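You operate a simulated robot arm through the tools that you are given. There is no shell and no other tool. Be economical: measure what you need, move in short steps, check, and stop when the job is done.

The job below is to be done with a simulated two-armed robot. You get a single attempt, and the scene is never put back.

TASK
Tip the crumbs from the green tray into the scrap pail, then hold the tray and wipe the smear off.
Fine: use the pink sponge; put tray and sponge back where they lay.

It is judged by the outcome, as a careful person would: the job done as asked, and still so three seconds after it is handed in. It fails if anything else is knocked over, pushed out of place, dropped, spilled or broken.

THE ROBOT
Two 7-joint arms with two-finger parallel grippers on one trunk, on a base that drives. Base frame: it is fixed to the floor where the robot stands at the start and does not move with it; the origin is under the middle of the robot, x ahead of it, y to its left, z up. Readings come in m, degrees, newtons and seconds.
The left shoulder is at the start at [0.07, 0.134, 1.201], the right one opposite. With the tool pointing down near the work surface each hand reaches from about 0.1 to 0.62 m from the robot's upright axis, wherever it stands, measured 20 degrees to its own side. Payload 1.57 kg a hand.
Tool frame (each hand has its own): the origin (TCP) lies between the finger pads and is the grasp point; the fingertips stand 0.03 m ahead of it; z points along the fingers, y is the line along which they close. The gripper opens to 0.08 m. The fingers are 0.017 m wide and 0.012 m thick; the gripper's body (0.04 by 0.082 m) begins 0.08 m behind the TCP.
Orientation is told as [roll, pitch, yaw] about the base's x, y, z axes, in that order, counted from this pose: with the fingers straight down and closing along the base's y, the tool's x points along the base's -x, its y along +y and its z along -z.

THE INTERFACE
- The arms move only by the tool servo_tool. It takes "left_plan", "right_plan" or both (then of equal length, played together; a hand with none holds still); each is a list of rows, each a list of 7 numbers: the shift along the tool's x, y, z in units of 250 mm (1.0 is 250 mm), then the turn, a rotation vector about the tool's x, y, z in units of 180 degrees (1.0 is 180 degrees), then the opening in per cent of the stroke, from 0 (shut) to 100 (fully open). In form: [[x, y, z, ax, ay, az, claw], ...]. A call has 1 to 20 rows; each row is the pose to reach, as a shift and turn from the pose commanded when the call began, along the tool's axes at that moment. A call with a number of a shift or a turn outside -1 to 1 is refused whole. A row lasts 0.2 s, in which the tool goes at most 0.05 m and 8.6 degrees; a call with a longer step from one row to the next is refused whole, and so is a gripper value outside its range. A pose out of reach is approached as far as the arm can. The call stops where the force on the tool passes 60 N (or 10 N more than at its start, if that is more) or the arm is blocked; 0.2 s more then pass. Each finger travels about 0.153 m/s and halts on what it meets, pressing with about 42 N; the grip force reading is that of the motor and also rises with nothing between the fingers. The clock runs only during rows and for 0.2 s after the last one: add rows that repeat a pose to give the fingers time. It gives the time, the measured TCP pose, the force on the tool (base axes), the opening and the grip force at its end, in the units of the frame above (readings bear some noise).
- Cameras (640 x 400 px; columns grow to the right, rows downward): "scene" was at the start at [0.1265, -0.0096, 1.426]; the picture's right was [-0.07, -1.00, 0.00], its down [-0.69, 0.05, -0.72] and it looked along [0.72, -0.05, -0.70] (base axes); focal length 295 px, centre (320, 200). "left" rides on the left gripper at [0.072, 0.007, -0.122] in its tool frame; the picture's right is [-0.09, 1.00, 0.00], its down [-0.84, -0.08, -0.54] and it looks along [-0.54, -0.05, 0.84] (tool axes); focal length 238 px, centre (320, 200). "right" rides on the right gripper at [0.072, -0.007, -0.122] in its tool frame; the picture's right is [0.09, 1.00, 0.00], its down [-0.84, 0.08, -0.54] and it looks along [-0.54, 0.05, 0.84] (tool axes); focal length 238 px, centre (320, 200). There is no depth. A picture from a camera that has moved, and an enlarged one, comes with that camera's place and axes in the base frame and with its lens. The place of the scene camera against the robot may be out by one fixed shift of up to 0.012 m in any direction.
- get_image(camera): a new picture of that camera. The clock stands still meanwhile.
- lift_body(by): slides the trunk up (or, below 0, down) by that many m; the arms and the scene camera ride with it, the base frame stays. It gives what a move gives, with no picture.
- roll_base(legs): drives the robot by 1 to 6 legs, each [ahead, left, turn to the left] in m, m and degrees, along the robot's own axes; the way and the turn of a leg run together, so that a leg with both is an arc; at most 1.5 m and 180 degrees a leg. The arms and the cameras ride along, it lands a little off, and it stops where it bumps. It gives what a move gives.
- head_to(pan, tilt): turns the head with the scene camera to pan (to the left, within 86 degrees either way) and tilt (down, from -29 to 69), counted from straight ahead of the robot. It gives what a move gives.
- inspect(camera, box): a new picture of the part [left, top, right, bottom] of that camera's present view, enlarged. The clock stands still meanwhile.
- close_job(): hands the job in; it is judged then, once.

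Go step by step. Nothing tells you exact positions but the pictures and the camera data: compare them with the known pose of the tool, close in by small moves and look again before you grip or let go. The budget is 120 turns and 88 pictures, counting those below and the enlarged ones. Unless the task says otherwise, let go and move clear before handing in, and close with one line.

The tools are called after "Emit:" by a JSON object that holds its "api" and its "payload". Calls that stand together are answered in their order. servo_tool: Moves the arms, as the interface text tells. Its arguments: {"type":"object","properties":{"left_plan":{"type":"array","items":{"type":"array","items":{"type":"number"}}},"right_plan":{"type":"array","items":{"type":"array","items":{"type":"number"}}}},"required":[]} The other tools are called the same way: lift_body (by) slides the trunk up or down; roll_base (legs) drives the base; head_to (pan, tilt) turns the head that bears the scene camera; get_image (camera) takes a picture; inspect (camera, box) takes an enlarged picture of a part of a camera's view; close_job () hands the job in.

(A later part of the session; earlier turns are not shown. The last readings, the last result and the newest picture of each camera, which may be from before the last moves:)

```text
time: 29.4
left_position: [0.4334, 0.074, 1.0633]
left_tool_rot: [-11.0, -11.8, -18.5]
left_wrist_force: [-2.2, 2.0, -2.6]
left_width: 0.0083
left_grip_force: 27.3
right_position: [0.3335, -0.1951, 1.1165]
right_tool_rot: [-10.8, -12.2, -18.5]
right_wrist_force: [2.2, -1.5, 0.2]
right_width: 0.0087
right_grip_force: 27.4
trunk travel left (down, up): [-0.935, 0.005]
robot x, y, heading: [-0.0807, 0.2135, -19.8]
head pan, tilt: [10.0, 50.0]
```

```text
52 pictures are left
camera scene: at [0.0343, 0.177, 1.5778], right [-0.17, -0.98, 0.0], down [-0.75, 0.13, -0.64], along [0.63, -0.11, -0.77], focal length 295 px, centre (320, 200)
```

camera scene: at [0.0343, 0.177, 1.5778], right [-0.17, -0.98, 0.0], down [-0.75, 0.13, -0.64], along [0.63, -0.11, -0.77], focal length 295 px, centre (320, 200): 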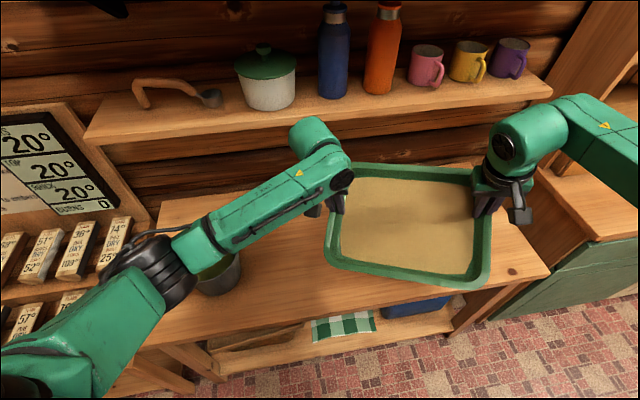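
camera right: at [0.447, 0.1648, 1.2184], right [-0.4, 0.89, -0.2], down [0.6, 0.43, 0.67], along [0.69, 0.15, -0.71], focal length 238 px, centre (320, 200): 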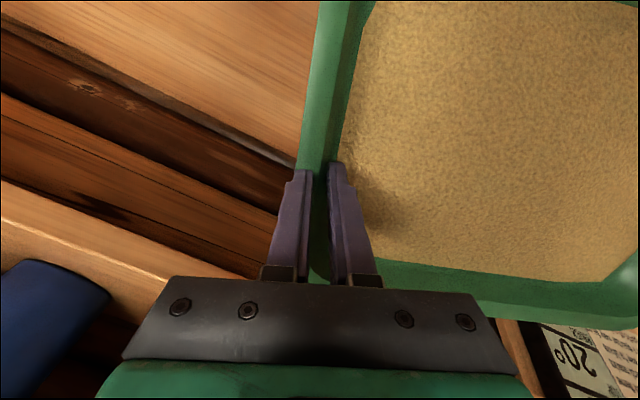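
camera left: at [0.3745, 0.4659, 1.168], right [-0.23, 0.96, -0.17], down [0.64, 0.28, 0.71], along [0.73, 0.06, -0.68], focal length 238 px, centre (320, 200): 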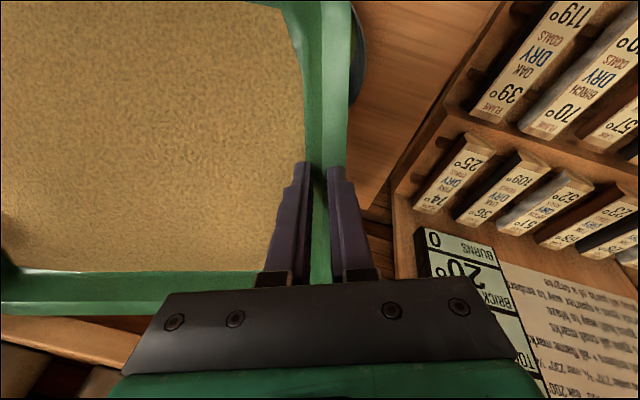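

The turn went well and the shelf items are all in place. Now I slide the base left and look.

Emit:
{"api": "roll_base", "payload": {"legs": [[-0.025, 0.297, 0]]}}

Emit:
{"api": "get_image", "payload": {"camera": "scene"}}

Emit:
{"api": "get_image", "payload": {"camera": "left"}}

```text
time: 31.4
left_position: [0.5117, 0.3637, 1.0637]
left_tool_rot: [-10.8, -11.8, -18.3]
left_wrist_force: [-2.6, 1.9, -3.4]
left_width: 0.0084
left_grip_force: 27.3
right_position: [0.4127, 0.0947, 1.1178]
right_tool_rot: [-10.7, -12.0, -18.2]
right_wrist_force: [2.0, -2.7, 0.7]
right_width: 0.0091
right_grip_force: 27.5
trunk travel left (down, up): [-0.935, 0.005]
robot x, y, heading: [-0.0055, 0.5021, -19.9]
head pan, tilt: [10.0, 50.0]
```

```text
51 pictures are left
camera scene: at [0.1112, 0.4633, 1.5777], right [-0.17, -0.99, 0.0], down [-0.76, 0.13, -0.64], along [0.63, -0.11, -0.77], focal length 295 px, centre (320, 200)
```

scene: 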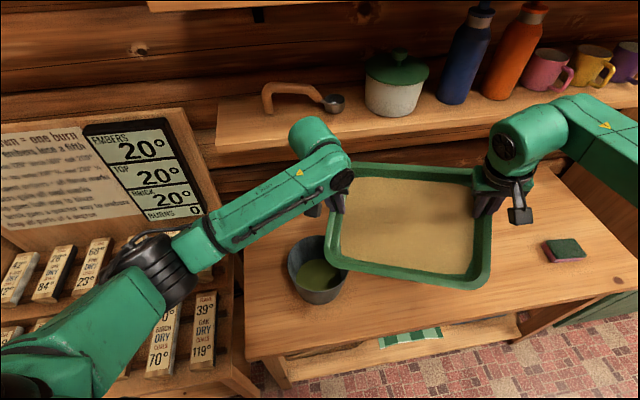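

```text
50 pictures are left
camera left: at [0.4315, 0.4212, 1.1653], right [0.43, 0.89, -0.16], down [0.68, -0.2, 0.71], along [0.59, -0.42, -0.69], focal length 238 px, centre (320, 200)
```

left: 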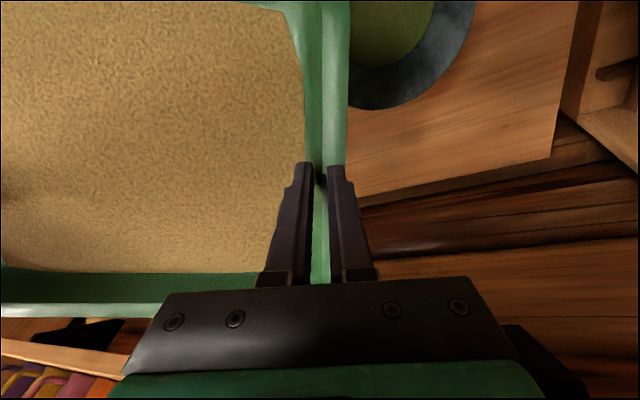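

Now I have a clear view: the pail rim is centred near (0.47, 0.40), and the tray's low corner is just beside it, higher up. I lower the tray, shift the corner over the pail and tilt to 24°.

Emit:
{"api": "servo_tool", "payload": {"left_plan": [[-0.012, 0.031, 0.09, 0.0099, -0.011, 0, 0], [-0.023, 0.063, 0.181, 0.0198, -0.022, 0, 0], [-0.035, 0.094, 0.271, 0.0297, -0.033, 0, 0], [-0.035, 0.094, 0.271, 0.0297, -0.033, 0, 0]], "right_plan": [[-0.01, 0.033, 0.054, 0.0099, -0.011, 0, 0], [-0.019, 0.065, 0.108, 0.0198, -0.022, 0, 0], [-0.029, 0.098, 0.162, 0.0297, -0.033, 0, 0], [-0.029, 0.098, 0.162, 0.0297, -0.033, 0, 0]]}}

Emit:
{"api": "get_image", "payload": {"camera": "scene"}}

```text
time: 32.4
left_position: [0.5372, 0.3692, 0.9957]
left_tool_rot: [-16.7, -17.5, -16.9]
left_wrist_force: [-2.6, 2.5, -4.3]
left_width: 0.0082
left_grip_force: 26.7
right_position: [0.433, 0.1055, 1.0757]
right_tool_rot: [-16.6, -17.9, -16.8]
right_wrist_force: [2.1, -2.1, 1.0]
right_width: 0.0089
right_grip_force: 27.9
trunk travel left (down, up): [-0.935, 0.005]
robot x, y, heading: [-0.0088, 0.5045, -19.6]
head pan, tilt: [10.0, 50.0]
```

```text
49 pictures are left
camera scene: at [0.1117, 0.4663, 1.5777], right [-0.17, -0.99, 0.0], down [-0.76, 0.13, -0.64], along [0.63, -0.11, -0.77], focal length 295 px, centre (320, 200)
```

scene: 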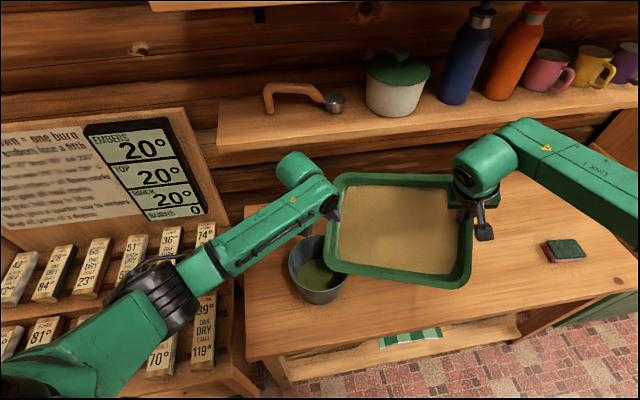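

The low corner hangs over the pail. I continue to 40°, slowly.

Emit:
{"api": "servo_tool", "payload": {"left_plan": [[-0.0055, 0.0155, -0.025, 0.0149, -0.0165, 0, 0], [-0.011, 0.031, -0.05, 0.0297, -0.033, 0, 0], [-0.014, 0.0485, -0.0745, 0.0446, -0.0495, 0, 0], [-0.017, 0.066, -0.099, 0.0595, -0.066, 0, 0], [-0.017, 0.066, -0.099, 0.0595, -0.066, 0, 0]], "right_plan": [[-0.0025, 0.018, -0.08, 0.0149, -0.0165, 0, 0], [-0.005, 0.036, -0.16, 0.0297, -0.033, 0, 0], [0.0005, 0.061, -0.238, 0.0446, -0.0495, 0, 0], [0.006, 0.086, -0.316, 0.0595, -0.066, 0, 0], [0.006, 0.086, -0.316, 0.0595, -0.066, 0, 0]]}}

Emit:
{"api": "get_image", "payload": {"camera": "scene"}}

```text
time: 33.6
left_position: [0.5426, 0.3899, 1.0167]
left_tool_rot: [-29.5, -28.6, -11.7]
left_wrist_force: [-2.3, 0.3, -2.8]
left_width: 0.0085
left_grip_force: 27.6
right_position: [0.423, 0.1544, 1.1424]
right_tool_rot: [-29.4, -28.7, -11.8]
right_wrist_force: [1.8, 0.7, 1.4]
right_width: 0.0089
right_grip_force: 27.3
trunk travel left (down, up): [-0.935, 0.005]
robot x, y, heading: [-0.0026, 0.5031, -19.9]
head pan, tilt: [10.0, 50.0]
```

```text
48 pictures are left
camera scene: at [0.1119, 0.4662, 1.5777], right [-0.17, -0.99, 0.0], down [-0.76, 0.13, -0.64], along [0.63, -0.11, -0.77], focal length 295 px, centre (320, 200)
```

scene: 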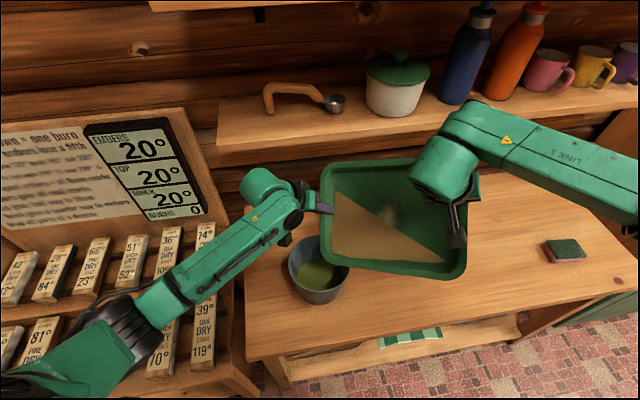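

The crumbs are sliding to the low corner. A quick close look to make sure they land in the pail.

Emit:
{"api": "inspect", "payload": {"camera": "scene", "box": [260, 140, 500, 320]}}

```text
2.22 times, centred on (380, 230) of scene
camera zoom: at [0.1119, 0.4662, 1.5777], right [-0.17, -0.99, 0.0], down [-0.76, 0.13, -0.64], along [0.63, -0.11, -0.77], focal length 655 px, centre (187, 133)
```

zoom: 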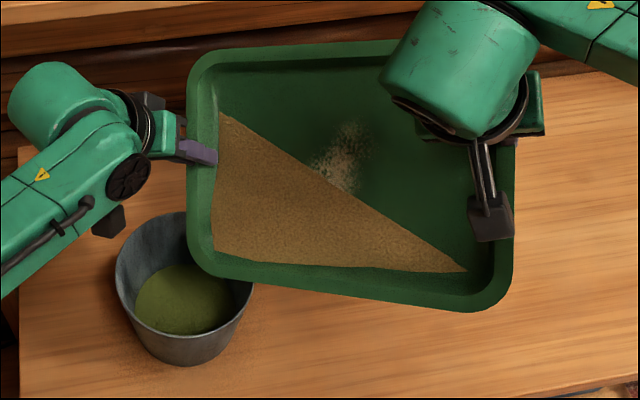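

The corner is above the pail opening and nothing is on the table. I nudge it further over the centre and continue to 56°.

Emit:
{"api": "servo_tool", "payload": {"left_plan": [[-0.0065, 0.02, -0.0275, 0.0149, -0.0165, 0, 0], [-0.013, 0.04, -0.055, 0.0297, -0.033, 0, 0], [-0.016, 0.062, -0.082, 0.0446, -0.0495, 0, 0], [-0.019, 0.084, -0.108, 0.0595, -0.066, 0, 0], [-0.019, 0.084, -0.108, 0.0595, -0.066, 0, 0], [-0.019, 0.084, -0.108, 0.0595, -0.066, 0, 0]], "right_plan": [[-0.0035, 0.0225, -0.082, 0.0149, -0.0165, 0, 0], [-0.007, 0.045, -0.164, 0.0297, -0.033, 0, 0], [-0.002, 0.0745, -0.2445, 0.0446, -0.0495, 0, 0], [0.003, 0.104, -0.325, 0.0595, -0.066, 0, 0], [0.003, 0.104, -0.325, 0.0595, -0.066, 0, 0], [0.003, 0.104, -0.325, 0.0595, -0.066, 0, 0]]}}

Emit:
{"api": "inspect", "payload": {"camera": "scene", "box": [240, 120, 500, 320]}}

```text
time: 35.0
left_position: [0.5471, 0.4223, 1.0288]
left_tool_rot: [-44.7, -38.1, -3.4]
left_wrist_force: [3.0, 6.8, -9.3]
left_width: 0.0082
left_grip_force: 27.2
right_position: [0.41, 0.2207, 1.1921]
right_tool_rot: [-45.0, -38.2, -3.3]
right_wrist_force: [-3.0, -6.8, 8.3]
right_width: 0.0088
right_grip_force: 27.0
trunk travel left (down, up): [-0.935, 0.005]
robot x, y, heading: [-0.0057, 0.4997, -20.0]
head pan, tilt: [10.0, 50.0]
```

```text
2.00 times, centred on (370, 220) of scene
camera zoom: at [0.112, 0.4651, 1.5776], right [-0.17, -0.99, 0.0], down [-0.76, 0.13, -0.64], along [0.63, -0.11, -0.77], focal length 590 px, centre (220, 160)
```

zoom: 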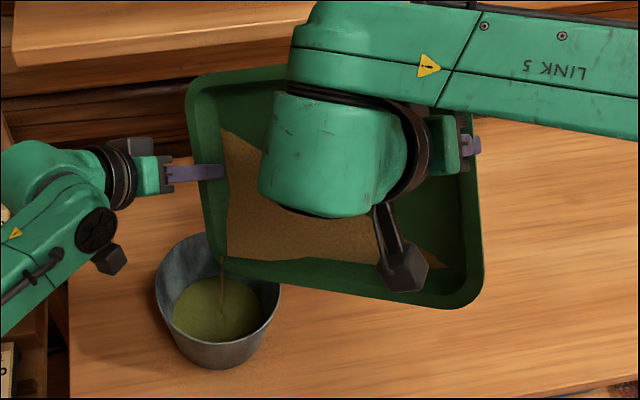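

A thin stream is running from the corner into the middle of the pail. I hold this tilt for a few seconds.

Emit:
{"api": "servo_tool", "payload": {"left_plan": [[0, 0, 0, 0, 0, 0, 0], [0, 0, 0, 0, 0, 0, 0], [0, 0, 0, 0, 0, 0, 0], [0, 0, 0, 0, 0, 0, 0], [0, 0, 0, 0, 0, 0, 0], [0, 0, 0, 0, 0, 0, 0], [0, 0, 0, 0, 0, 0, 0], [0, 0, 0, 0, 0, 0, 0], [0, 0, 0, 0, 0, 0, 0], [0, 0, 0, 0, 0, 0, 0], [0, 0, 0, 0, 0, 0, 0], [0, 0, 0, 0, 0, 0, 0]]}}

Emit:
{"api": "inspect", "payload": {"camera": "scene", "box": [240, 120, 500, 320]}}

```text
time: 37.6
left_position: [0.548, 0.4226, 1.0295]
left_tool_rot: [-44.8, -37.9, -3.4]
left_wrist_force: [8.3, 13.2, -15.1]
left_width: 0.0084
left_grip_force: 26.9
right_position: [0.4089, 0.2216, 1.1918]
right_tool_rot: [-44.8, -38.3, -3.3]
right_wrist_force: [-7.0, -13.6, 13.6]
right_width: 0.0089
right_grip_force: 27.4
trunk travel left (down, up): [-0.935, 0.005]
robot x, y, heading: [-0.0053, 0.5, -19.8]
head pan, tilt: [10.0, 50.0]
```

```text
2.00 times, centred on (370, 220) of scene
camera zoom: at [0.1119, 0.4665, 1.5777], right [-0.17, -0.99, 0.0], down [-0.76, 0.13, -0.64], along [0.63, -0.11, -0.77], focal length 590 px, centre (220, 160)
```

zoom: 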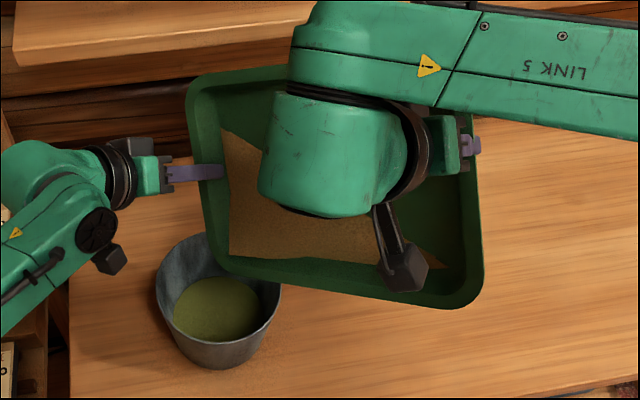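

The stream has stopped with crumbs still resting in the tray, so I tilt on to 72° and hold.

Emit:
{"api": "servo_tool", "payload": {"left_plan": [[0.0045, 0.0055, -0.025, 0.0149, -0.0165, 0, 0], [0.009, 0.011, -0.05, 0.0297, -0.033, 0, 0], [0.016, 0.0175, -0.0745, 0.0446, -0.0495, 0, 0], [0.023, 0.024, -0.099, 0.0595, -0.066, 0, 0], [0.023, 0.024, -0.099, 0.0595, -0.066, 0, 0], [0.023, 0.024, -0.099, 0.0595, -0.066, 0, 0], [0.023, 0.024, -0.099, 0.0595, -0.066, 0, 0], [0.023, 0.024, -0.099, 0.0595, -0.066, 0, 0]], "right_plan": [[0.007, 0.005, -0.08, 0.0149, -0.0165, 0, 0], [0.014, 0.01, -0.16, 0.0297, -0.033, 0, 0], [0.0295, 0.024, -0.238, 0.0446, -0.0495, 0, 0], [0.045, 0.038, -0.316, 0.0595, -0.066, 0, 0], [0.045, 0.038, -0.316, 0.0595, -0.066, 0, 0], [0.045, 0.038, -0.316, 0.0595, -0.066, 0, 0], [0.045, 0.038, -0.316, 0.0595, -0.066, 0, 0], [0.045, 0.038, -0.316, 0.0595, -0.066, 0, 0]]}}

Emit:
{"api": "get_image", "payload": {"camera": "scene"}}

Emit:
{"api": "get_image", "payload": {"camera": "left"}}

```text
time: 39.4
left_position: [0.5365, 0.4439, 1.0377]
left_tool_rot: [-64.4, -44.9, 9.7]
left_wrist_force: [-6.8, -5.1, 0.2]
left_width: 0.0085
left_grip_force: 27.2
right_position: [0.3717, 0.2876, 1.2238]
right_tool_rot: [-64.1, -45.0, 9.8]
right_wrist_force: [7.5, 4.9, -3.8]
right_width: 0.0085
right_grip_force: 26.9
trunk travel left (down, up): [-0.935, 0.005]
robot x, y, heading: [-0.0095, 0.5029, -19.6]
head pan, tilt: [10.0, 50.0]
```

```text
44 pictures are left
camera scene: at [0.1118, 0.4666, 1.5777], right [-0.17, -0.99, 0.0], down [-0.76, 0.13, -0.64], along [0.63, -0.11, -0.77], focal length 295 px, centre (320, 200)
```

scene: 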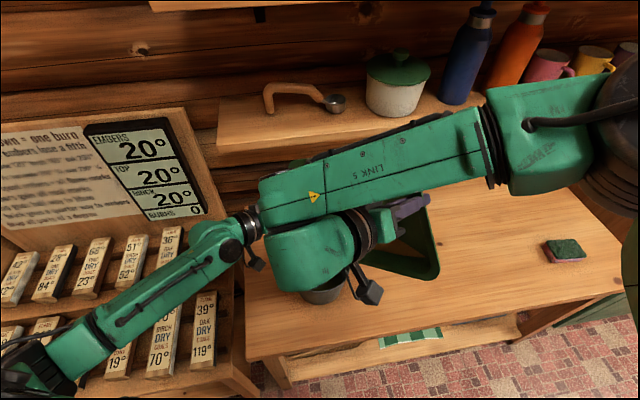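

```text
43 pictures are left
camera left: at [0.4348, 0.54, 1.0198], right [0.62, 0.54, -0.57], down [0.3, 0.51, 0.81], along [0.73, -0.67, 0.16], focal length 238 px, centre (320, 200)
```

left: 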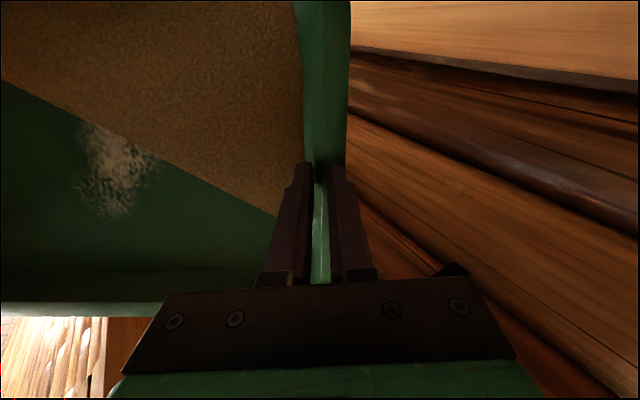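

The crumbs still show in the lower half of the tray. I'll check from the right hand's camera and near the pail.

Emit:
{"api": "get_image", "payload": {"camera": "right"}}

Emit:
{"api": "inspect", "payload": {"camera": "scene", "box": [230, 200, 470, 350]}}

```text
42 pictures are left
camera right: at [0.2618, 0.3778, 1.2153], right [0.49, 0.53, -0.7], down [0.38, 0.59, 0.71], along [0.79, -0.61, 0.09], focal length 238 px, centre (320, 200)
```

right: 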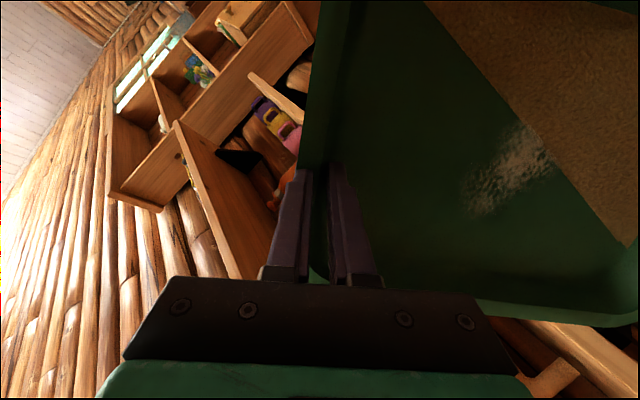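

```text
2.67 times, centred on (350, 275) of scene
camera zoom: at [0.1118, 0.4666, 1.5777], right [-0.17, -0.99, 0.0], down [-0.76, 0.13, -0.64], along [0.63, -0.11, -0.77], focal length 786 px, centre (240, 0)
```

zoom: 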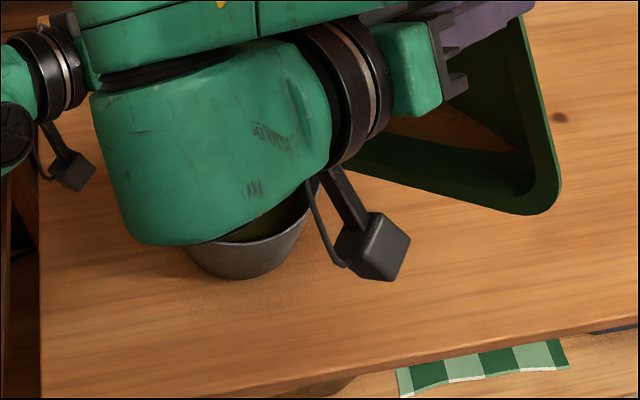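

No crumbs on the table. I hold for three seconds and see whether the tray empties further at this angle.

Emit:
{"api": "servo_tool", "payload": {"left_plan": [[0, 0, 0, 0, 0, 0, 0], [0, 0, 0, 0, 0, 0, 0], [0, 0, 0, 0, 0, 0, 0], [0, 0, 0, 0, 0, 0, 0], [0, 0, 0, 0, 0, 0, 0], [0, 0, 0, 0, 0, 0, 0], [0, 0, 0, 0, 0, 0, 0], [0, 0, 0, 0, 0, 0, 0], [0, 0, 0, 0, 0, 0, 0], [0, 0, 0, 0, 0, 0, 0], [0, 0, 0, 0, 0, 0, 0], [0, 0, 0, 0, 0, 0, 0], [0, 0, 0, 0, 0, 0, 0], [0, 0, 0, 0, 0, 0, 0]]}}

Emit:
{"api": "get_image", "payload": {"camera": "left"}}

```text
time: 42.4
left_position: [0.5358, 0.4444, 1.0375]
left_tool_rot: [-64.2, -44.9, 9.6]
left_wrist_force: [-12.3, -11.2, 9.3]
left_width: 0.0083
left_grip_force: 27.1
right_position: [0.3724, 0.2879, 1.2235]
right_tool_rot: [-63.9, -45.2, 9.7]
right_wrist_force: [13.6, 12.0, -12.0]
right_width: 0.0085
right_grip_force: 26.9
trunk travel left (down, up): [-0.935, 0.005]
robot x, y, heading: [-0.0047, 0.4991, -19.6]
head pan, tilt: [10.0, 50.0]
```

```text
40 pictures are left
camera left: at [0.4348, 0.5403, 1.0196], right [0.62, 0.54, -0.57], down [0.3, 0.51, 0.81], along [0.73, -0.67, 0.15], focal length 238 px, centre (320, 200)
```

left: 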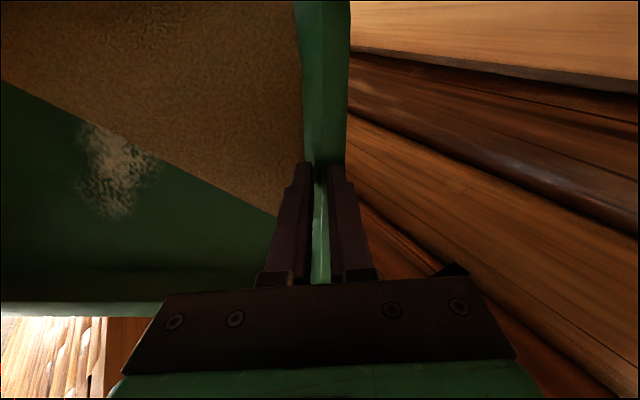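

Nothing changed, so gravity needs a steeper tilt. To allow that, I first pivot the tray 32° about the pouring corner so that both hands point forward, which frees the arms for tilting past 90°.

Emit:
{"api": "servo_tool", "payload": {"left_plan": [[0.006, 0.012, -0.039, -0.0314, -0.0283, -0.0137, 0], [0.016, 0.02, -0.079, -0.0628, -0.0566, -0.0275, 0], [0.03, 0.024, -0.118, -0.0942, -0.0848, -0.0412, 0], [0.048, 0.023, -0.156, -0.1256, -0.1131, -0.0549, 0]], "right_plan": [[-0.05, 0.019, 0.074, -0.0314, -0.0283, -0.0137, 0], [-0.104, 0.047, 0.141, -0.0628, -0.0566, -0.0275, 0], [-0.164, 0.084, 0.2, -0.0942, -0.0848, -0.0412, 0], [-0.225, 0.129, 0.249, -0.1256, -0.1131, -0.0549, 0]]}}

Emit:
{"api": "get_image", "payload": {"camera": "scene"}}

```text
time: 43.4
left_position: [0.5103, 0.4766, 1.0373]
left_tool_rot: [-64.0, -44.9, 41.5]
left_wrist_force: [-3.0, -11.5, 5.2]
left_width: 0.0079
left_grip_force: 27.0
right_position: [0.4571, 0.2562, 1.2245]
right_tool_rot: [-64.0, -45.1, 41.8]
right_wrist_force: [3.3, 11.6, -7.7]
right_width: 0.0084
right_grip_force: 27.2
trunk travel left (down, up): [-0.935, 0.005]
robot x, y, heading: [-0.0086, 0.4995, -19.8]
head pan, tilt: [10.0, 50.0]
```

```text
39 pictures are left
camera scene: at [0.1103, 0.4632, 1.5778], right [-0.17, -0.99, 0.0], down [-0.75, 0.13, -0.64], along [0.63, -0.11, -0.77], focal length 295 px, centre (320, 200)
```

scene: 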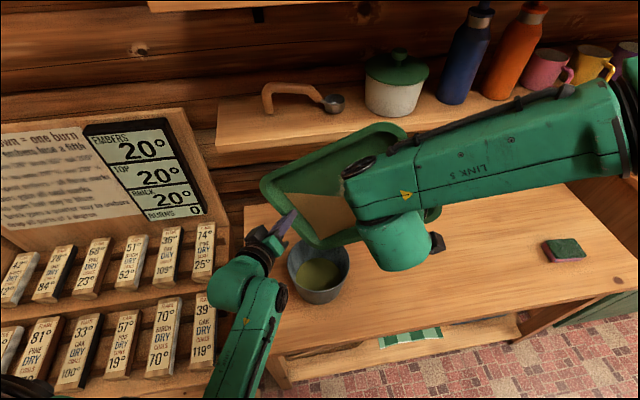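

That worked well: the hands now point forward and the corner is over the pail's centre. I tilt on to 88° and hold briefly.

Emit:
{"api": "servo_tool", "payload": {"left_plan": [[0.0045, 0.004, -0.025, 0.0149, -0.0165, 0, 0], [0.009, 0.008, -0.05, 0.0297, -0.033, 0, 0], [0.016, 0.014, -0.0745, 0.0446, -0.0495, 0, 0], [0.023, 0.02, -0.099, 0.0595, -0.066, 0, 0], [0.023, 0.02, -0.099, 0.0595, -0.066, 0, 0], [0.023, 0.02, -0.099, 0.0595, -0.066, 0, 0]], "right_plan": [[0.007, 0.0065, -0.08, 0.0149, -0.0165, 0, 0], [0.014, 0.013, -0.16, 0.0297, -0.033, 0, 0], [0.0295, 0.0265, -0.238, 0.0446, -0.0495, 0, 0], [0.045, 0.04, -0.316, 0.0595, -0.066, 0, 0], [0.045, 0.04, -0.316, 0.0595, -0.066, 0, 0], [0.045, 0.04, -0.316, 0.0595, -0.066, 0, 0]]}}

Emit:
{"api": "get_image", "payload": {"camera": "scene"}}

```text
time: 44.8
left_position: [0.4893, 0.4908, 1.0377]
left_tool_rot: [-87.2, -47.9, 58.3]
left_wrist_force: [-6.1, -12.8, 7.2]
left_width: 0.0076
left_grip_force: 26.9
right_position: [0.3891, 0.2976, 1.2344]
right_tool_rot: [-87.1, -48.0, 58.5]
right_wrist_force: [7.2, 12.9, -9.3]
right_width: 0.0085
right_grip_force: 27.0
trunk travel left (down, up): [-0.935, 0.005]
robot x, y, heading: [-0.0073, 0.5027, -19.7]
head pan, tilt: [10.0, 50.0]
```

```text
38 pictures are left
camera scene: at [0.112, 0.4655, 1.5777], right [-0.17, -0.99, 0.0], down [-0.76, 0.13, -0.64], along [0.63, -0.11, -0.77], focal length 295 px, centre (320, 200)
```

scene: 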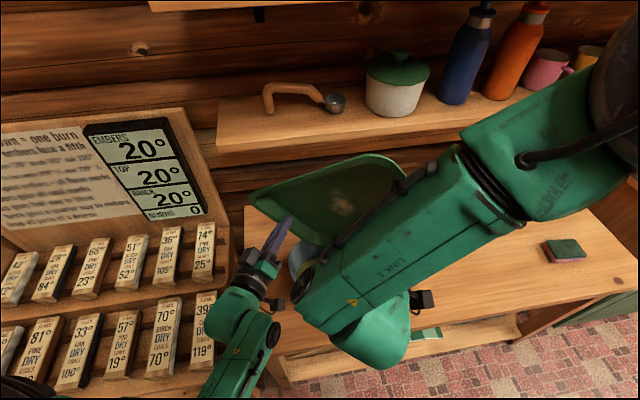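

The tray looks almost empty now, with only the smear showing. I zoom in to check the tray, the pail and the table.

Emit:
{"api": "inspect", "payload": {"camera": "scene", "box": [230, 140, 450, 300]}}

Emit:
{"api": "get_image", "payload": {"camera": "left"}}

```text
2.50 times, centred on (340, 220) of scene
camera zoom: at [0.112, 0.4655, 1.5777], right [-0.17, -0.99, 0.0], down [-0.76, 0.13, -0.64], along [0.63, -0.11, -0.77], focal length 737 px, centre (270, 150)
```

zoom: 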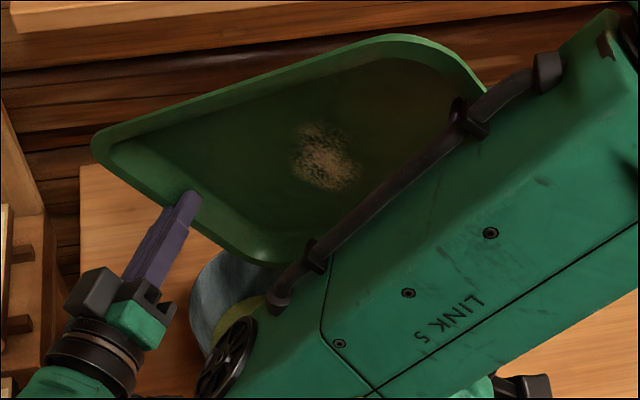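

```text
36 pictures are left
camera left: at [0.3607, 0.5137, 0.9834], right [0.38, 0.71, -0.6], down [-0.2, 0.69, 0.69], along [0.9, -0.14, 0.41], focal length 238 px, centre (320, 200)
```

left: 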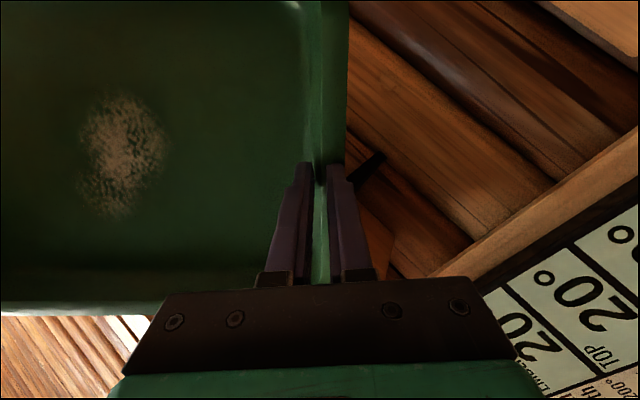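

The tray is empty apart from the smear. I reverse: back to 72°, then un-pivot 32°, before driving away from the shelf to level it.

Emit:
{"api": "servo_tool", "payload": {"left_plan": [[-0.003, -0.002, 0.052, -0.0297, 0.033, 0, 0], [-0.001, -0.001, 0.104, -0.0595, 0.066, 0, 0], [-0.001, -0.001, 0.104, -0.0595, 0.066, 0, 0]], "right_plan": [[0.003, 0.002, 0.161, -0.0297, 0.033, 0, 0], [0.021, 0.019, 0.32, -0.0595, 0.066, 0, 0], [0.021, 0.019, 0.32, -0.0595, 0.066, 0, 0]]}}

Emit:
{"api": "servo_tool", "payload": {"left_plan": [[-0.023, -0.004, 0.059, 0.0314, 0.0283, 0.0137, 0], [-0.04, -0.014, 0.119, 0.0628, 0.0566, 0.0275, 0], [-0.051, -0.03, 0.179, 0.0942, 0.0848, 0.0412, 0], [-0.056, -0.053, 0.238, 0.1256, 0.1131, 0.0549, 0]], "right_plan": [[0.023, 0.004, -0.059, 0.0314, 0.0283, 0.0137, 0], [0.04, 0.014, -0.119, 0.0628, 0.0566, 0.0275, 0], [0.051, 0.03, -0.179, 0.0942, 0.0848, 0.0412, 0], [0.056, 0.053, -0.238, 0.1256, 0.1131, 0.0549, 0]]}}

Emit:
{"api": "roll_base", "payload": {"legs": [[-0.12, 0, 0]]}}

Emit:
{"api": "get_image", "payload": {"camera": "scene"}}

```text
time: 45.6
left_position: [0.5132, 0.4782, 1.0365]
left_tool_rot: [-64.3, -44.8, 41.8]
left_wrist_force: [-2.9, -11.7, 5.9]
left_width: 0.0077
left_grip_force: 26.6
right_position: [0.4582, 0.2605, 1.2237]
right_tool_rot: [-64.1, -44.9, 41.8]
right_wrist_force: [4.1, 12.9, -8.1]
right_width: 0.0085
right_grip_force: 27.5
trunk travel left (down, up): [-0.935, 0.005]
robot x, y, heading: [-0.0049, 0.4994, -19.8]
head pan, tilt: [10.0, 50.0]
```

```text
time: 46.6
left_position: [0.5629, 0.4472, 1.0335]
left_tool_rot: [-64.2, -44.9, 10.7]
left_wrist_force: [0.2, -0.3, -6.8]
left_width: 0.0072
left_grip_force: 26.8
left hand out of reach, approached as far as the arm can: row 4
right_position: [0.4064, 0.2897, 1.2255]
right_tool_rot: [-64.4, -45.1, 9.7]
right_wrist_force: [-0.2, -0.9, 3.9]
right_width: 0.0081
right_grip_force: 27.4
trunk travel left (down, up): [-0.935, 0.005]
robot x, y, heading: [-0.0045, 0.5011, -19.8]
head pan, tilt: [10.0, 50.0]
```

```text
time: 47.8
left_position: [0.4538, 0.4838, 1.0343]
left_tool_rot: [-64.3, -44.7, 10.8]
left_wrist_force: [9.5, 9.6, -17.5]
left_width: 0.0073
left_grip_force: 26.7
right_position: [0.2944, 0.3272, 1.2236]
right_tool_rot: [-64.1, -44.9, 9.4]
right_wrist_force: [-9.2, -10.0, 15.1]
right_width: 0.0081
right_grip_force: 27.5
trunk travel left (down, up): [-0.935, 0.005]
robot x, y, heading: [-0.1198, 0.5383, -19.6]
head pan, tilt: [10.0, 50.0]
```

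```text
35 pictures are left
camera scene: at [0.005, 0.5052, 1.5772], right [-0.17, -0.99, 0.0], down [-0.76, 0.13, -0.64], along [0.63, -0.11, -0.77], focal length 295 px, centre (320, 200)
```

scene: 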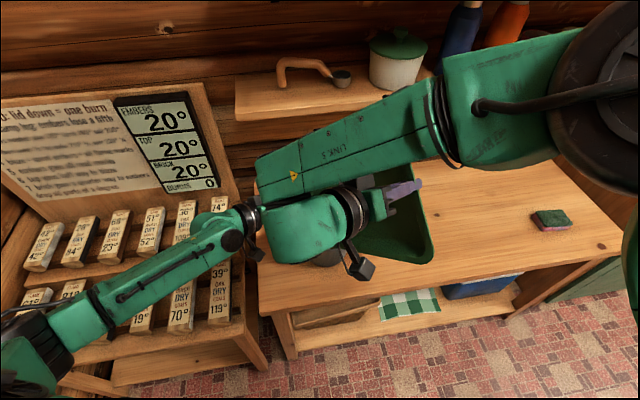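

I'm clear of the shelf. Now I un-tilt the tray to level while drawing it slightly in.

Emit:
{"api": "servo_tool", "payload": {"left_plan": [[0.0143, -0.021, -0.056, -0.0297, 0.033, 0, 0], [0.0229, -0.047, -0.1109, -0.0594, 0.066, 0, 0], [0.026, -0.0779, -0.1637, -0.0892, 0.0991, 0, 0], [0.024, -0.1136, -0.2135, -0.1189, 0.1321, 0, 0], [0.0172, -0.1535, -0.2591, -0.1487, 0.1651, 0, 0], [0.006, -0.1974, -0.2998, -0.1784, 0.1981, 0, 0], [-0.009, -0.2447, -0.3349, -0.2081, 0.2312, 0, 0], [-0.0272, -0.2949, -0.3636, -0.2379, 0.2642, 0, 0], [-0.0479, -0.3473, -0.3855, -0.2676, 0.2972, 0, 0]], "right_plan": [[0.0199, -0.0158, 0.0534, -0.0297, 0.033, 0, 0], [0.0455, -0.0266, 0.1057, -0.0594, 0.066, 0, 0], [0.0766, -0.0325, 0.1559, -0.0892, 0.0991, 0, 0], [0.1128, -0.0336, 0.2031, -0.1189, 0.1321, 0, 0], [0.1538, -0.0305, 0.2461, -0.1487, 0.1651, 0, 0], [0.1992, -0.0234, 0.2842, -0.1784, 0.1981, 0, 0], [0.2484, -0.0129, 0.3167, -0.2081, 0.2312, 0, 0], [0.3008, 0.0005, 0.3428, -0.2379, 0.2642, 0, 0], [0.3557, 0.0161, 0.3621, -0.2676, 0.2972, 0, 0]]}}

Emit:
{"api": "get_image", "payload": {"camera": "scene"}}

```text
time: 49.8
left_position: [0.3671, 0.5197, 1.1287]
left_tool_rot: [0.1, 0.1, -18.3]
left_wrist_force: [1.5, 15.1, -2.2]
left_width: 0.0075
left_grip_force: 26.8
right_position: [0.2726, 0.2416, 1.1309]
right_tool_rot: [0.0, 0.1, -19.8]
right_wrist_force: [-2.8, -16.8, 0.0]
right_width: 0.0078
right_grip_force: 26.9
trunk travel left (down, up): [-0.935, 0.005]
robot x, y, heading: [-0.1158, 0.5389, -19.9]
head pan, tilt: [10.0, 50.0]
```

```text
34 pictures are left
camera scene: at [0.0006, 0.5031, 1.5776], right [-0.17, -0.99, 0.0], down [-0.76, 0.13, -0.64], along [0.63, -0.11, -0.77], focal length 295 px, centre (320, 200)
```

scene: 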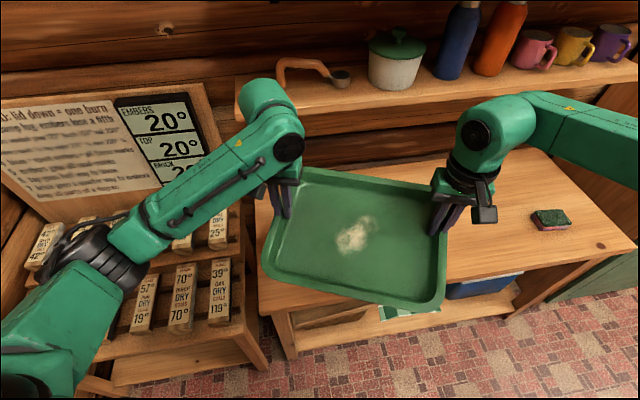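

The tray is level and clean apart from the smear. I drive back to the starting stance and lower the trunk by the 0.16 m I raised it.

Emit:
{"api": "roll_base", "payload": {"legs": [[0.201, -0.5, 0], [0, 0, 20], [0.1, 0, 0]]}}

Emit:
{"api": "lift_body", "payload": {"by": -0.16}}

Emit:
{"api": "head_to", "payload": {"pan": 0, "tilt": 62}}

Emit:
{"api": "get_image", "payload": {"camera": "scene"}}

```text
time: 54.7
left_position: [0.4563, 0.1502, 1.1316]
left_tool_rot: [0.0, -0.2, 1.0]
left_wrist_force: [-3.1, 29.0, -3.8]
left_width: 0.0072
left_grip_force: 26.7
right_position: [0.4618, -0.1435, 1.1351]
right_tool_rot: [-0.2, -0.5, -0.3]
right_wrist_force: [4.5, -28.2, 1.3]
right_width: 0.0074
right_grip_force: 27.1
trunk travel left (down, up): [-0.935, 0.005]
robot x, y, heading: [-0.0028, 0.0086, -0.4]
head pan, tilt: [10.0, 50.0]
```

```text
time: 56.6
left_position: [0.4627, 0.1506, 0.9674]
left_tool_rot: [0.1, 0.1, 1.0]
left_wrist_force: [-3.0, 3.5, -3.1]
left_width: 0.0073
left_grip_force: 26.5
right_position: [0.4678, -0.1444, 0.9733]
right_tool_rot: [-0.3, -0.3, -0.3]
right_wrist_force: [2.0, -3.5, 0.5]
right_width: 0.0075
right_grip_force: 27.3
trunk travel left (down, up): [-0.775, 0.165]
robot x, y, heading: [-0.0012, 0.0053, -0.4]
head pan, tilt: [10.0, 50.0]
```

```text
time: 57.3
left_position: [0.4626, 0.1498, 0.9689]
left_tool_rot: [0.1, 0.2, 1.0]
left_wrist_force: [-1.9, 5.4, -1.5]
left_width: 0.0072
left_grip_force: 26.4
right_position: [0.4665, -0.1432, 0.9719]
right_tool_rot: [-0.3, -0.3, -0.3]
right_wrist_force: [3.6, -4.6, 0.2]
right_width: 0.0075
right_grip_force: 26.1
trunk travel left (down, up): [-0.775, 0.165]
robot x, y, heading: [0.0023, 0.0063, -0.6]
head pan, tilt: [0.0, 62.0]
```

```text
33 pictures are left
camera scene: at [0.1093, 0.0024, 1.4029], right [-0.01, -1.0, 0.0], down [-0.88, 0.01, -0.47], along [0.47, 0.0, -0.88], focal length 295 px, centre (320, 200)
```

scene: 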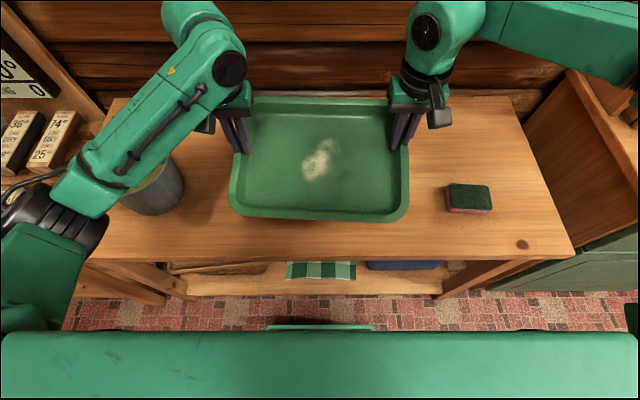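

The tray is level above its old place, about 2 cm short. I descend to just above the table with a small correction.

Emit:
{"api": "servo_tool", "payload": {"left_plan": [[-0.017, -0.003, 0.127, 0, 0, 0.001, 0], [-0.034, -0.006, 0.254, 0, 0, 0.002, 0], [-0.05, -0.008, 0.382, 0, 0, 0.003, 0], [-0.067, -0.011, 0.509, 0, 0, 0.004, 0], [-0.084, -0.014, 0.636, 0, 0, 0.005, 0], [-0.084, -0.014, 0.636, 0, 0, 0.005, 0]], "right_plan": [[-0.015, -0.002, 0.13, 0, 0, 0, 0], [-0.03, -0.005, 0.259, -0.001, 0.001, -0.001, 0], [-0.044, -0.007, 0.389, -0.001, 0.001, -0.001, 0], [-0.059, -0.01, 0.518, -0.0017, 0.0017, -0.0017, 0], [-0.074, -0.012, 0.648, -0.0017, 0.0017, -0.0017, 0], [-0.074, -0.012, 0.648, -0.0017, 0.0017, -0.0017, 0]]}}

Emit:
{"api": "get_image", "payload": {"camera": "left"}}

Emit:
{"api": "head_to", "payload": {"pan": 0, "tilt": 65}}

Emit:
{"api": "get_image", "payload": {"camera": "scene"}}

```text
time: 58.7
left_position: [0.4838, 0.1457, 0.811]
left_tool_rot: [0.1, -0.1, 0.3]
left_wrist_force: [5.0, 9.3, 16.0]
left_width: 0.0072
left_grip_force: 26.3
right_position: [0.4852, -0.1481, 0.8117]
right_tool_rot: [0.0, 0.0, 0.0]
right_wrist_force: [3.9, -8.3, -0.4]
right_width: 0.0078
right_grip_force: 26.9
trunk travel left (down, up): [-0.775, 0.165]
robot x, y, heading: [-0.0025, 0.0075, -0.3]
head pan, tilt: [0.0, 62.0]
```

```text
32 pictures are left
camera left: at [0.4114, 0.1515, 0.9326], right [0.09, 1.0, 0.0], down [0.83, -0.08, 0.55], along [0.54, -0.05, -0.84], focal length 238 px, centre (320, 200)
```

left: 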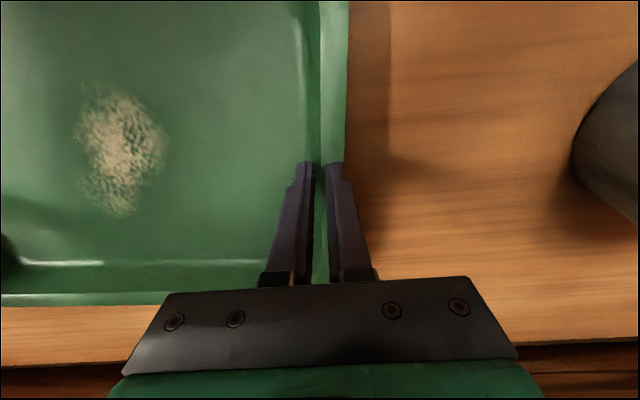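

```text
time: 59.3
left_position: [0.4816, 0.1452, 0.8091]
left_tool_rot: [0.2, 0.1, 0.3]
left_wrist_force: [3.5, 12.8, 13.4]
left_width: 0.0071
left_grip_force: 26.5
right_position: [0.4851, -0.1484, 0.8124]
right_tool_rot: [0.1, 0.0, 0.0]
right_wrist_force: [2.0, -11.8, 0.6]
right_width: 0.0076
right_grip_force: 26.2
trunk travel left (down, up): [-0.775, 0.165]
robot x, y, heading: [0.0003, 0.0102, -0.4]
head pan, tilt: [0.0, 65.0]
```

```text
31 pictures are left
camera scene: at [0.105, 0.002, 1.3997], right [-0.01, -1.0, 0.0], down [-0.91, 0.01, -0.42], along [0.42, 0.0, -0.91], focal length 295 px, centre (320, 200)
```

scene: 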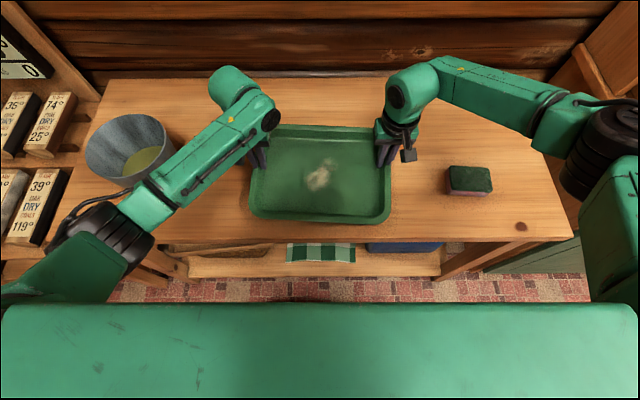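

The left hand already feels the table at 0.81 m, so the tray may have rotated a bit in the grip. I zoom in to measure it.

Emit:
{"api": "inspect", "payload": {"camera": "scene", "box": [220, 110, 420, 235]}}

Emit:
{"api": "get_image", "payload": {"camera": "right"}}

```text
3.20 times, centred on (320, 172) of scene
camera zoom: at [0.105, 0.002, 1.3997], right [-0.01, -1.0, 0.0], down [-0.91, 0.01, -0.42], along [0.42, 0.0, -0.91], focal length 944 px, centre (320, 288)
```

zoom: 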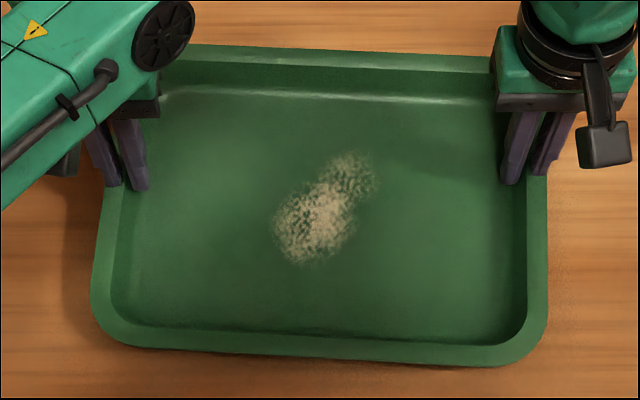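

```text
29 pictures are left
camera right: at [0.4119, -0.1536, 0.9338], right [-0.09, 1.0, 0.0], down [0.84, 0.08, 0.54], along [0.54, 0.05, -0.84], focal length 238 px, centre (320, 200)
```

right: 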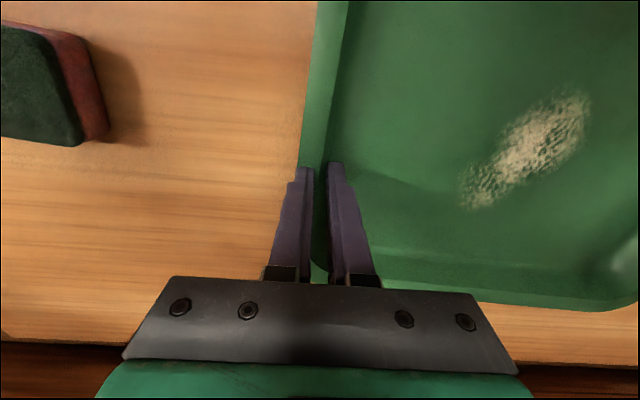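

The tray is yawed by about 2° and sits a bit lower in the left grip. I lower the right side gently until the tray rests on the table.

Emit:
{"api": "servo_tool", "payload": {"left_plan": [[0, 0, 0, 0, 0, 0, 0], [0, 0, 0, 0, 0, 0, 0]], "right_plan": [[0, 0, 0.016, 0, 0, 0, 0], [0, 0, 0.032, 0, 0, 0, 0]]}}

Emit:
{"api": "inspect", "payload": {"camera": "left", "box": [220, 100, 420, 300]}}

```text
time: 59.9
left_position: [0.4798, 0.1471, 0.8082]
left_tool_rot: [0.1, 0.4, 0.1]
left_wrist_force: [-3.6, 13.3, -2.2]
left_width: 0.0064
left_grip_force: 25.9
right_position: [0.4861, -0.1469, 0.804]
right_tool_rot: [0.0, -0.2, -0.1]
right_wrist_force: [3.8, -12.7, 11.5]
right_width: 0.0076
right_grip_force: 27.0
trunk travel left (down, up): [-0.775, 0.165]
robot x, y, heading: [-0.0032, 0.0049, -0.3]
head pan, tilt: [0.0, 65.0]
```

```text
2.00 times, centred on (320, 200) of left
camera zoom: at [0.4085, 0.1527, 0.9302], right [0.09, 1.0, 0.0], down [0.84, -0.08, 0.54], along [0.53, -0.05, -0.84], focal length 477 px, centre (320, 200)
```

zoom: 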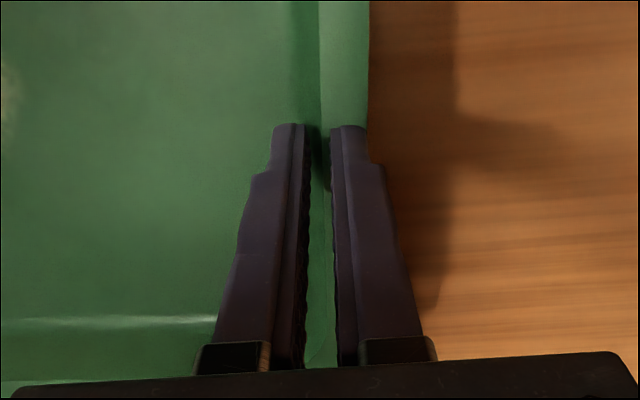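

Contact is light and shifting between the sides. I lower both a bit more.

Emit:
{"api": "servo_tool", "payload": {"left_plan": [[0, 0, 0.012, 0, 0, 0, 0], [0, 0, 0.024, 0, 0, 0, 0]], "right_plan": [[0, 0, 0.008, 0, 0, 0, 0], [0, 0, 0.012, 0, 0, 0, 0]]}}

Emit:
{"api": "inspect", "payload": {"camera": "scene", "box": [220, 110, 420, 235]}}

```text
time: 60.5
left_position: [0.4827, 0.1471, 0.8041]
left_tool_rot: [0.2, 0.0, 0.1]
left_wrist_force: [-3.2, 14.3, 7.2]
left_width: 0.0066
left_grip_force: 25.8
right_position: [0.484, -0.148, 0.7993]
right_tool_rot: [0.0, 0.1, 0.0]
right_wrist_force: [4.6, -15.6, 3.8]
right_width: 0.008
right_grip_force: 26.6
trunk travel left (down, up): [-0.775, 0.165]
robot x, y, heading: [0.0007, 0.0067, -0.7]
head pan, tilt: [0.0, 65.0]
```

```text
3.20 times, centred on (320, 172) of scene
camera zoom: at [0.104, 0.0019, 1.3998], right [-0.01, -1.0, 0.0], down [-0.91, 0.01, -0.42], along [0.42, 0.0, -0.91], focal length 944 px, centre (320, 288)
```

zoom: 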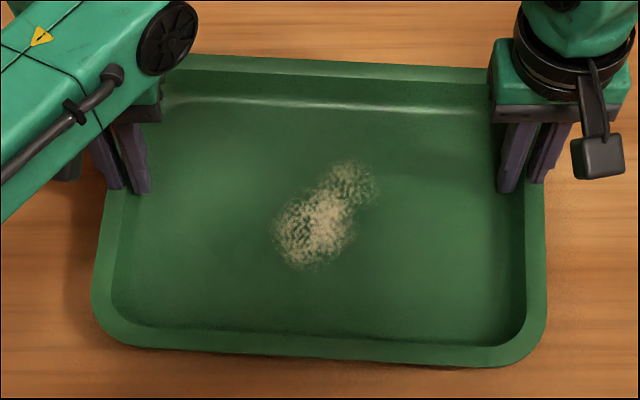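

The tray rests on its near edge with the far edge a little high, and it sits about 1.2 cm too near. I lift slightly, pitch the far edge down 3°, shift it forward and lower again.

Emit:
{"api": "servo_tool", "payload": {"left_plan": [[0, 0, -0.04, 0, 0, 0, 0], [-0.02, 0, -0.04, 0, 0.0083, 0, 0], [-0.048, 0, -0.04, 0, 0.0167, 0, 0], [-0.048, 0, -0.01, 0, 0.0167, 0, 0], [-0.048, 0, 0.012, 0, 0.0167, 0, 0], [-0.048, 0, 0.012, 0, 0.0167, 0, 0]], "right_plan": [[0, 0, -0.04, 0, 0, 0, 0], [-0.02, 0, -0.04, 0, 0.0083, 0, 0], [-0.048, 0, -0.04, 0, 0.0167, 0, 0], [-0.048, 0, -0.01, 0, 0.0167, 0, 0], [-0.048, 0, 0.012, 0, 0.0167, 0, 0], [-0.048, 0, 0.012, 0, 0.0167, 0, 0]]}}

Emit:
{"api": "inspect", "payload": {"camera": "scene", "box": [220, 110, 420, 235]}}

```text
time: 61.9
left_position: [0.4953, 0.1455, 0.7992]
left_tool_rot: [0.0, 3.2, 0.1]
left_wrist_force: [-3.2, 10.5, -1.6]
left_width: 0.0065
left_grip_force: 26.5
right_position: [0.4997, -0.1464, 0.7959]
right_tool_rot: [0.1, 2.9, 0.0]
right_wrist_force: [3.3, -9.7, -0.4]
right_width: 0.0078
right_grip_force: 26.6
trunk travel left (down, up): [-0.775, 0.165]
robot x, y, heading: [0.0002, 0.005, -0.6]
head pan, tilt: [0.0, 65.0]
```

```text
3.20 times, centred on (320, 172) of scene
camera zoom: at [0.1058, 0.0025, 1.3996], right [-0.01, -1.0, 0.0], down [-0.91, 0.01, -0.42], along [0.42, 0.0, -0.91], focal length 944 px, centre (320, 288)
```

zoom: 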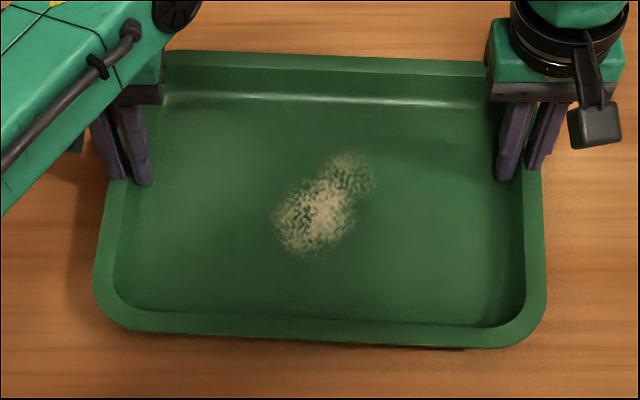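

The picture now matches the original placement. I lower the last few millimetres to contact.

Emit:
{"api": "servo_tool", "payload": {"left_plan": [[0, 0, 0.012, 0, 0, 0, 0], [0, 0, 0.024, 0, 0, 0, 0]], "right_plan": [[0, 0, 0.008, 0, 0, 0, 0], [0, 0, 0.016, 0, 0, 0, 0]]}}

Emit:
{"api": "inspect", "payload": {"camera": "scene", "box": [220, 110, 420, 235]}}

```text
time: 62.5
left_position: [0.495, 0.1457, 0.7991]
left_tool_rot: [0.1, 2.6, 0.2]
left_wrist_force: [1.2, 8.6, 19.0]
left_width: 0.0066
left_grip_force: 26.3
right_position: [0.4961, -0.1478, 0.7922]
right_tool_rot: [0.1, 3.0, 0.2]
right_wrist_force: [4.2, -9.9, -0.1]
right_width: 0.0078
right_grip_force: 27.0
trunk travel left (down, up): [-0.775, 0.165]
robot x, y, heading: [-0.0014, 0.0097, -0.5]
head pan, tilt: [0.0, 65.0]
```

```text
3.20 times, centred on (320, 172) of scene
camera zoom: at [0.1034, 0.001, 1.4002], right [-0.01, -1.0, 0.0], down [-0.91, 0.01, -0.42], along [0.42, 0.0, -0.91], focal length 944 px, centre (320, 288)
```

zoom: 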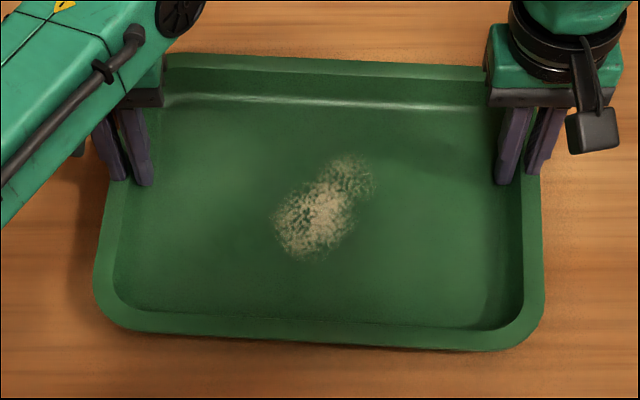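

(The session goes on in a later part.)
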